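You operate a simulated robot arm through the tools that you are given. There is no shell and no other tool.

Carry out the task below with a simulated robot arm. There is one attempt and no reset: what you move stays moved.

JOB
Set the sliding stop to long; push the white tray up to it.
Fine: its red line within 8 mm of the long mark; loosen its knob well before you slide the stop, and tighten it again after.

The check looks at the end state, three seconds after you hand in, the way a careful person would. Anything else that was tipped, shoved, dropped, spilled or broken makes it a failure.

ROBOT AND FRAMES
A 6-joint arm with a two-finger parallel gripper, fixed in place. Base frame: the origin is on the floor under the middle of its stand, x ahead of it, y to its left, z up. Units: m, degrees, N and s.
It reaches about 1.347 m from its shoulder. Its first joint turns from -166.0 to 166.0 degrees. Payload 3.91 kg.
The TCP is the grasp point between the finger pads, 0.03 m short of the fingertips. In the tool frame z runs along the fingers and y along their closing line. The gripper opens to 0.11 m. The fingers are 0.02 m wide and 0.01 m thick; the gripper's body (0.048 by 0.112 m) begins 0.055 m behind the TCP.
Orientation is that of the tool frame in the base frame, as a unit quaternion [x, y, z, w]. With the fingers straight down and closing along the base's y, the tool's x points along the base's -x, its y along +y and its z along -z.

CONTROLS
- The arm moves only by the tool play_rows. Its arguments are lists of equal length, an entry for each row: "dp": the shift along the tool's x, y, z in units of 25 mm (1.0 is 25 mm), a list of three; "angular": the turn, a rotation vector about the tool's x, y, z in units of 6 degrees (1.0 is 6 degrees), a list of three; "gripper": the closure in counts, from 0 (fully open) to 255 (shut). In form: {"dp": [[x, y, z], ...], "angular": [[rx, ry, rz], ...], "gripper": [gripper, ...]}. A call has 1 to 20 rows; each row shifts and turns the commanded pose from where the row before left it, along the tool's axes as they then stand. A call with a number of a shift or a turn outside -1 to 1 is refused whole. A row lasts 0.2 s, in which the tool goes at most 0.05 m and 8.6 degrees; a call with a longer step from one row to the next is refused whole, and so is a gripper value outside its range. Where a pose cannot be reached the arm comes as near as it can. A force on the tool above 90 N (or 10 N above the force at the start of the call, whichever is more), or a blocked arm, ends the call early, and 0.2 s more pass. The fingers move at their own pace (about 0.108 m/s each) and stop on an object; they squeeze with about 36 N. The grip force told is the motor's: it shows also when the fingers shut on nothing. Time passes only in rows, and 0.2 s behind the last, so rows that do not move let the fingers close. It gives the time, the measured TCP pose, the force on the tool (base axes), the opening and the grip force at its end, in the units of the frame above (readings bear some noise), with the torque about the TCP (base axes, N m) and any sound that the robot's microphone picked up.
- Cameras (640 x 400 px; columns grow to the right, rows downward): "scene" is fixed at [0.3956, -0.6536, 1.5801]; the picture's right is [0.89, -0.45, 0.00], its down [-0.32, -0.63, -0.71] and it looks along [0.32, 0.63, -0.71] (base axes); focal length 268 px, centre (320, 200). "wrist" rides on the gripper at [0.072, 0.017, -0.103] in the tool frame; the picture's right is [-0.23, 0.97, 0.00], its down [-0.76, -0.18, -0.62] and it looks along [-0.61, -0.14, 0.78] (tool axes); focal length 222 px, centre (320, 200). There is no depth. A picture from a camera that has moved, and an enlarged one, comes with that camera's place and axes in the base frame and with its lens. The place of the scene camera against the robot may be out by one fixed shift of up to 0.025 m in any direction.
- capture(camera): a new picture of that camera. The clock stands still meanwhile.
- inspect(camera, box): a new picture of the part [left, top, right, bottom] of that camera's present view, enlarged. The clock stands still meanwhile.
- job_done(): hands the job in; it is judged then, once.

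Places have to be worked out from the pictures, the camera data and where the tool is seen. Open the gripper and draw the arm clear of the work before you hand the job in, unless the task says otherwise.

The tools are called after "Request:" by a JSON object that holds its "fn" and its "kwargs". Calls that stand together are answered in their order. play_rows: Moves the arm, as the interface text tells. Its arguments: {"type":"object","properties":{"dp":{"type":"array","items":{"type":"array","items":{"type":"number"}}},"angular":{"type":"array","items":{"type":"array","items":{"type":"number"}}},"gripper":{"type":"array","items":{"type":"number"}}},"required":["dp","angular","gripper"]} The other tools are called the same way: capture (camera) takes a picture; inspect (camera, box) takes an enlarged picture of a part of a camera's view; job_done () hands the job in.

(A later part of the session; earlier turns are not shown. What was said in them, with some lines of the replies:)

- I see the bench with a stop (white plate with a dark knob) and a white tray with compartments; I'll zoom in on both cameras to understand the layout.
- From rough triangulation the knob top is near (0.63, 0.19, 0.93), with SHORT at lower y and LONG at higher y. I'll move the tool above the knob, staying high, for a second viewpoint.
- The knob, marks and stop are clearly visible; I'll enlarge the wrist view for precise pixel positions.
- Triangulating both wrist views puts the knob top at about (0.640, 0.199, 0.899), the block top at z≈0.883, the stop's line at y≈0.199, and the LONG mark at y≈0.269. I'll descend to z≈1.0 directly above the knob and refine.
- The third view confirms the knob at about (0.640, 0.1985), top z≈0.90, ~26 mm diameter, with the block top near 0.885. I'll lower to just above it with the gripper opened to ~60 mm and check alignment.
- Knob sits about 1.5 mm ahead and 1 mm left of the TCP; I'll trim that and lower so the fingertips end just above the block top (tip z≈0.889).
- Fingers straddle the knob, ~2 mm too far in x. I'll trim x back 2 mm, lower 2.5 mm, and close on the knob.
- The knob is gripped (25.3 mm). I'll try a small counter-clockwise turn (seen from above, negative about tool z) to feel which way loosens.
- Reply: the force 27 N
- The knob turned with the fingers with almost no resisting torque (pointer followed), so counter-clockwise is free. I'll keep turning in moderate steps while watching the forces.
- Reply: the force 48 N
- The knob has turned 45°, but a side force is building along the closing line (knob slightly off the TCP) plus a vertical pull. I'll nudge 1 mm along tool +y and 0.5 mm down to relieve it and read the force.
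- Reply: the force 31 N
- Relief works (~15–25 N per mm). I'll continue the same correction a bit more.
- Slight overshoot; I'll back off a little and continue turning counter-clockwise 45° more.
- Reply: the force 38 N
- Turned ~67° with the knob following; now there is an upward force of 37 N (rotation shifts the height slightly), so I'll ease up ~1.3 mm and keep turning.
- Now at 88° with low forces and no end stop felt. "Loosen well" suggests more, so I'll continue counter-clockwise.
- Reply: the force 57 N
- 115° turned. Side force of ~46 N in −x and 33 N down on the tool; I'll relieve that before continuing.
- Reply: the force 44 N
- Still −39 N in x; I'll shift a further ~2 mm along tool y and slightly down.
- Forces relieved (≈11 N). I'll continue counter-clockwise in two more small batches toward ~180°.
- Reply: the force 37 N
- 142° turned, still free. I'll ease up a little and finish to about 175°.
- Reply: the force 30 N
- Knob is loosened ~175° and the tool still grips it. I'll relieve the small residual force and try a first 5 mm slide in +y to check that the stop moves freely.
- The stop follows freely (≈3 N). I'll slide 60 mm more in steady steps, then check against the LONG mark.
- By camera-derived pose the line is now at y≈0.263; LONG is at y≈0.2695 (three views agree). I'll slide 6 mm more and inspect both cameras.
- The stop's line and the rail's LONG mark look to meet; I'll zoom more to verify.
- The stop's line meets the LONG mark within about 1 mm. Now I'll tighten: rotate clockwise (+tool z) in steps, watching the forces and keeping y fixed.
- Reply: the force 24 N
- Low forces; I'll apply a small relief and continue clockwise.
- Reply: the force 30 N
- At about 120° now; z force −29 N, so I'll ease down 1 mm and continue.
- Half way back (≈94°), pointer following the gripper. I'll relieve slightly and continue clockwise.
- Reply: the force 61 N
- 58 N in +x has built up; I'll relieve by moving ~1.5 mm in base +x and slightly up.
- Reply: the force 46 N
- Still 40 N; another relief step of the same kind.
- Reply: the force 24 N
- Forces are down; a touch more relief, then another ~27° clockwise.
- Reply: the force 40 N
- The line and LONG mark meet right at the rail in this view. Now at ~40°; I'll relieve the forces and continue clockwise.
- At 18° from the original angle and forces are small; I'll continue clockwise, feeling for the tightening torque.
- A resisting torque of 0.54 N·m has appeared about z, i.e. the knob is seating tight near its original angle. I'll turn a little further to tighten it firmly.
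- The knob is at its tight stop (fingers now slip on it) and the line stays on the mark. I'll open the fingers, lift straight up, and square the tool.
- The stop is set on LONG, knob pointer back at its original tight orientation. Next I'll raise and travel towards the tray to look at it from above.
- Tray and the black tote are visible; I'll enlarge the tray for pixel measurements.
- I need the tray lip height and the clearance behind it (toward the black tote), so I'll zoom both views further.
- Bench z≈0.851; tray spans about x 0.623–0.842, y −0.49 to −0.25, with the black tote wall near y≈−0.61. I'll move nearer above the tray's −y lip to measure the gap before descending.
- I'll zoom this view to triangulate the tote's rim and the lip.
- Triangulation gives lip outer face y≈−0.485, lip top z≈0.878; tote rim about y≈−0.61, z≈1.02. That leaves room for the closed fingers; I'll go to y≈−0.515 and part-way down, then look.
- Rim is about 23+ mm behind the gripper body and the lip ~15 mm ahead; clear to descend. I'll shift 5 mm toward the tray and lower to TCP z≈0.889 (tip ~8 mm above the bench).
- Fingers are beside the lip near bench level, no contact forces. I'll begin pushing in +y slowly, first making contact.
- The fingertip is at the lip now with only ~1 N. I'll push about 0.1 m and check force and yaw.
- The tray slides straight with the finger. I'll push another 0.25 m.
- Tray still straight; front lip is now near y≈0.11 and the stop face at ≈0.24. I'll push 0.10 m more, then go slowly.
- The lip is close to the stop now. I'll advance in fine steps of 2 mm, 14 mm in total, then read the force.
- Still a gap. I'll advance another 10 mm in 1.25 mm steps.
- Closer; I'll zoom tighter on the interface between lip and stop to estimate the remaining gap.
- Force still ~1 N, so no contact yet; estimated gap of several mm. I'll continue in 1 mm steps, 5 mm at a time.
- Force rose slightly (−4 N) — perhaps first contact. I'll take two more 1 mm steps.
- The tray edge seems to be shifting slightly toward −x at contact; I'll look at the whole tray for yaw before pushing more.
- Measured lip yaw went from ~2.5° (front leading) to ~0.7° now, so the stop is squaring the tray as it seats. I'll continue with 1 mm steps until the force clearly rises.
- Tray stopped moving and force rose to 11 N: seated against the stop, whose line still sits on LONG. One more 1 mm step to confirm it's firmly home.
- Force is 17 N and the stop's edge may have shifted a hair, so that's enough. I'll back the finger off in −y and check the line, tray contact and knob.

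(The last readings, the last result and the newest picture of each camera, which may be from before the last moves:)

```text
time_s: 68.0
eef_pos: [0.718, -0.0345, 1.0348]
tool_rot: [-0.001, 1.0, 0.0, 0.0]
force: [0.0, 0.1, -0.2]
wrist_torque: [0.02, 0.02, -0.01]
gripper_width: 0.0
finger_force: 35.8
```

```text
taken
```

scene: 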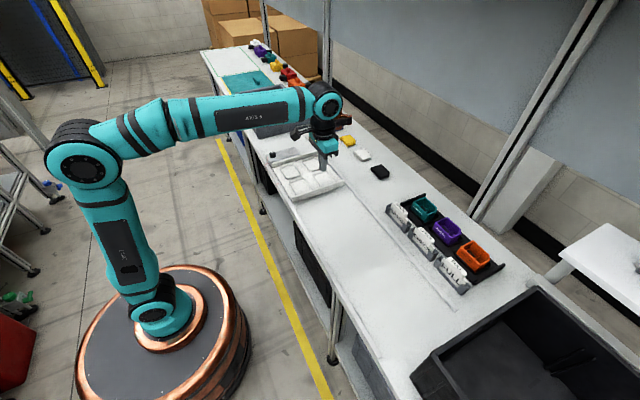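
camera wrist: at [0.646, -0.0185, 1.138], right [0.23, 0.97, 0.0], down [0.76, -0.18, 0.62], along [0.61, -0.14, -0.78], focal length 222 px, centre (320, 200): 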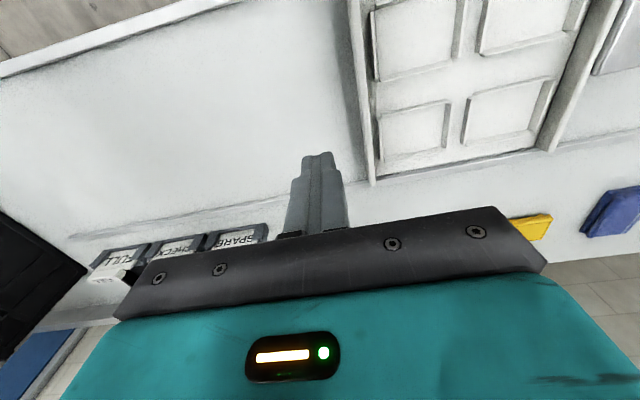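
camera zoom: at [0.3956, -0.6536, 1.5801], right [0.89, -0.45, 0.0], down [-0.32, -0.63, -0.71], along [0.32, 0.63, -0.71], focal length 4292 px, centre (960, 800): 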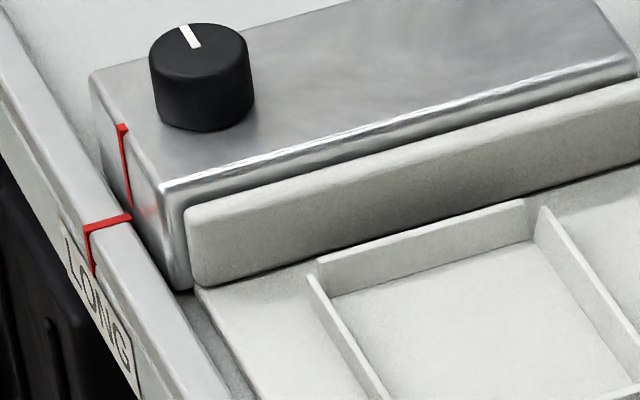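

The stop line is within ~1.5 mm of LONG, the knob pointer unchanged, nothing else disturbed. I'll move up and over to view the tray/stop contact from above with the wrist camera.

Request:
{"fn": "play_rows", "kwargs": {"dp": [[0, 0, -1], [0, 0.3, -1], [0.1, 0.9, -1], [0.1, 0.9, -0.5], [0.1, 0.9, 0], [0.1, 0.9, 0], [0.1, 0.9, 0], [0.1, 0.9, 0], [0.1, 0.9, 0], [0.1, 0.9, 0], [0.1, 0.9, 0], [0, 0, 0]], "angular": [[0, 0, 0], [0, 0, 0], [0, 0, 0], [0, 0, 0], [0, 0, 0], [0, 0, 0], [0, 0, 0], [0, 0, 0], [0, 0, 0], [0, 0, 0], [0, 0, 0], [0, 0, 0]], "gripper": [200, 150, 100, 50, 0, 0, 0, 0, 0, 0, 0, 0]}}

Request:
{"fn": "capture", "kwargs": {"camera": "wrist"}}

Request:
{"fn": "inspect", "kwargs": {"camera": "wrist", "box": [260, 20, 420, 160]}}

```text
time_s: 70.6
eef_pos: [0.6944, 0.1755, 1.1205]
tool_rot: [-0.001, 1.0, 0.0, 0.0]
force: [0.3, 0.8, -0.3]
wrist_torque: [0.01, 0.0, 0.01]
gripper_width: 0.1098
finger_force: 0.1
```

```text
taken
camera wrist: at [0.6222, 0.1924, 1.2246], right [0.23, 0.97, 0.0], down [0.76, -0.18, 0.62], along [0.61, -0.14, -0.78], focal length 222 px, centre (320, 200)
```

wrist: 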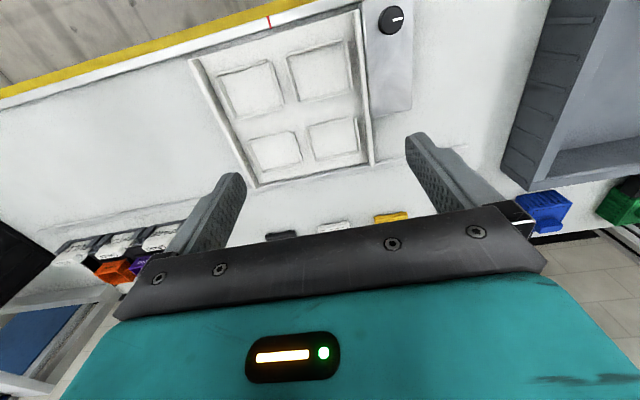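

```text
2.86 times, centred on (340, 90) of wrist
camera zoom: at [0.6222, 0.1924, 1.2246], right [0.23, 0.97, 0.0], down [0.76, -0.18, 0.62], along [0.61, -0.14, -0.78], focal length 635 px, centre (263, 514)
```

zoom: 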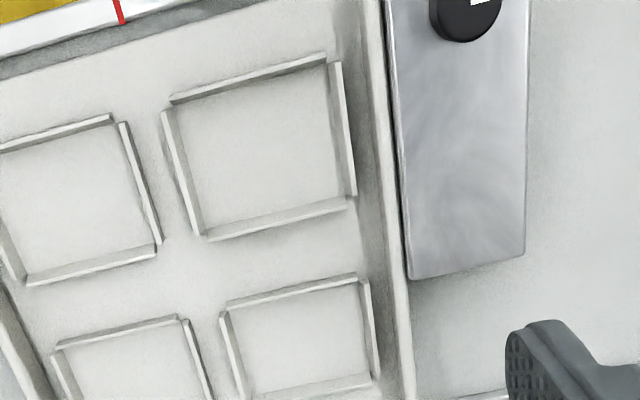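

There's a thin dark line between the lip and stop; I'll zoom in tight to judge whether it's contact or a gap.

Request:
{"fn": "inspect", "kwargs": {"camera": "wrist", "box": [345, 5, 385, 60]}}

Request:
{"fn": "inspect", "kwargs": {"camera": "wrist", "box": [350, 60, 420, 130]}}

Request:
{"fn": "inspect", "kwargs": {"camera": "scene", "box": [268, 142, 318, 178]}}

```text
7.27 times, centred on (365, 32) of wrist
camera zoom: at [0.6222, 0.1924, 1.2246], right [0.23, 0.97, 0.0], down [0.76, -0.18, 0.62], along [0.61, -0.14, -0.78], focal length 1615 px, centre (-7, 1418)
```

zoom: 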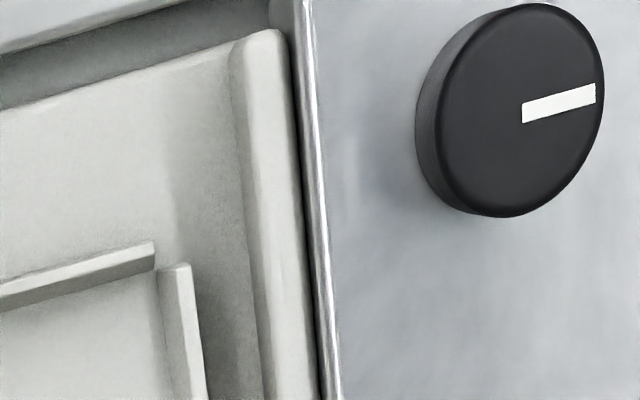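

```text
5.71 times, centred on (385, 95) of wrist
camera zoom: at [0.6222, 0.1924, 1.2246], right [0.23, 0.97, 0.0], down [0.76, -0.18, 0.62], along [0.61, -0.14, -0.78], focal length 1269 px, centre (-51, 800)
```

zoom: 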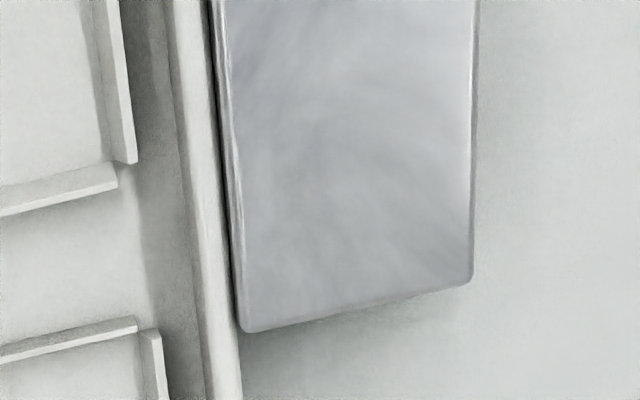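

```text
11.11 times, centred on (293, 160) of scene
camera zoom: at [0.3956, -0.6536, 1.5801], right [0.89, -0.45, 0.0], down [-0.32, -0.63, -0.71], along [0.32, 0.63, -0.71], focal length 2981 px, centre (620, 644)
```

zoom: 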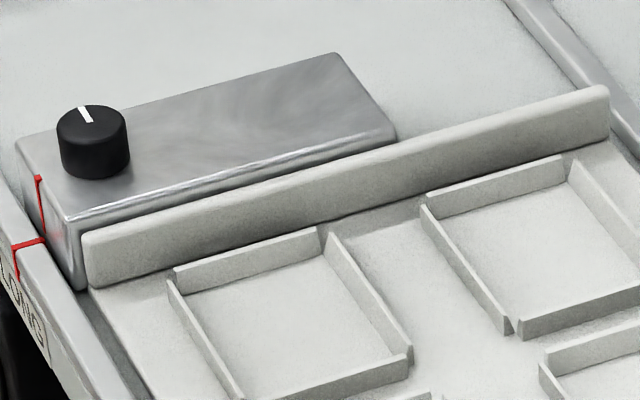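

The lip sits flush and parallel against the stop (only the shadowed stop face shows above the lip). I'll retract the open gripper up and back, clear of the work.

Request:
{"fn": "play_rows", "kwargs": {"dp": [[0, 0, -0.8], [0.5, -0.4, -0.8], [0.7, -0.5, -0.8], [0.7, -0.5, -0.8], [0.7, -0.5, -0.8], [0.7, -0.5, -0.8], [0.7, -0.5, -0.5], [0.7, -0.4, 0], [0.5, -0.3, 0], [0, 0, 0]], "angular": [[0, 0, 0], [0, 0, 0], [0, 0, 0], [0, 0, 0], [0, 0, 0], [0, 0, 0], [0, 0, 0], [0, 0, 0], [0, 0, 0], [0, 0, 0]], "gripper": [0, 0, 0, 0, 0, 0, 0, 0, 0, 0]}}

Request:
{"fn": "capture", "kwargs": {"camera": "wrist"}}

Request:
{"fn": "capture", "kwargs": {"camera": "scene"}}

```text
time_s: 72.8
eef_pos: [0.5639, 0.0855, 1.2527]
tool_rot: [-0.001, 1.0, 0.0, 0.0]
force: [0.4, 0.3, -0.8]
wrist_torque: [-0.01, -0.02, -0.05]
gripper_width: 0.1098
finger_force: 0.1
```

```text
taken
camera wrist: at [0.4914, 0.1011, 1.3569], right [0.23, 0.97, 0.0], down [0.76, -0.18, 0.62], along [0.61, -0.14, -0.78], focal length 222 px, centre (320, 200)
```

wrist: 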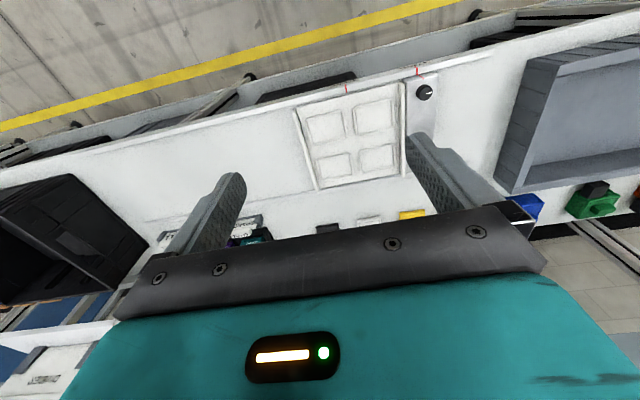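

```text
taken
```

scene: 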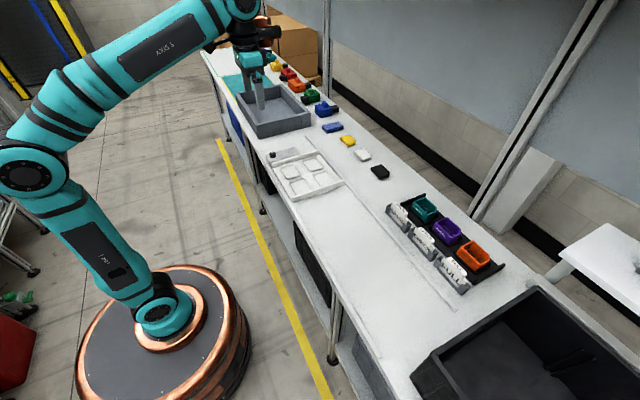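

The arm is back near its start pose with the gripper open, and the other items look undisturbed. One last zoom on the stop, mark and knob before handing in.

Request:
{"fn": "inspect", "kwargs": {"camera": "wrist", "box": [380, 55, 450, 115]}}

Request:
{"fn": "inspect", "kwargs": {"camera": "scene", "box": [266, 150, 290, 170]}}

```text
6.67 times, centred on (415, 85) of wrist
camera zoom: at [0.4914, 0.1011, 1.3569], right [0.23, 0.97, 0.0], down [0.76, -0.18, 0.62], along [0.61, -0.14, -0.78], focal length 1481 px, centre (-313, 967)
```

zoom: 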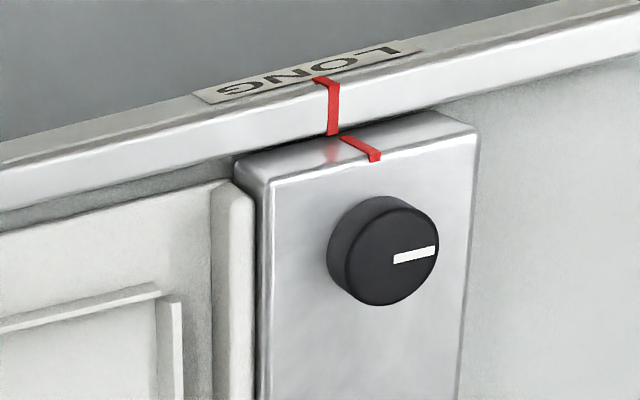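

```text
16.00 times, centred on (278, 160) of scene
camera zoom: at [0.3956, -0.6536, 1.5801], right [0.89, -0.45, 0.0], down [-0.32, -0.63, -0.71], along [0.32, 0.63, -0.71], focal length 4292 px, centre (992, 840)
```

zoom: 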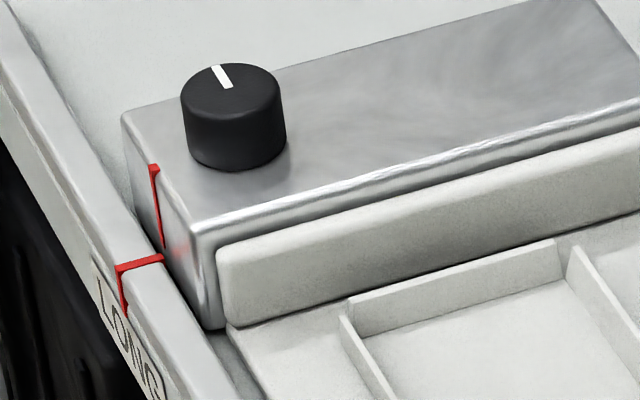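

The stop's line is about 2–3 mm from the LONG mark (limit 8 mm). The knob pointer is back at its tight position, the tray is flush against the stop, and the arm is clear with the gripper open. I'm handing in.

Request:
{"fn": "job_done", "kwargs": {}}

```text
The job is handed in.
```

The sliding stop is set to LONG with its knob tightened, and the white tray is pushed up against it. I've handed the job in and have not been given a result.

- **Stop position:** Its red line is about 2–3 mm past the LONG mark by my last camera measurement, inside the 8 mm limit. It was within about 1 mm until I pushed the tray against it with up to 17 N, which moved it roughly 1–2 mm.
- **Knob:** I turned it about 175° counter-clockwise before sliding the stop. I then turned it back until it resisted (0.54 N·m) and the fingers slipped on it. Its pointer ended where it started.
- **Tray:** It sits parallel to the stop. A thin dark line shows between them from above, which I judged to be shadow over the tray's rounded edge, with any gap about 1 mm or less.
- **Rest of the bench:** Nothing else looked moved in the final pictures. The gripper is open and the arm is back near its starting pose.
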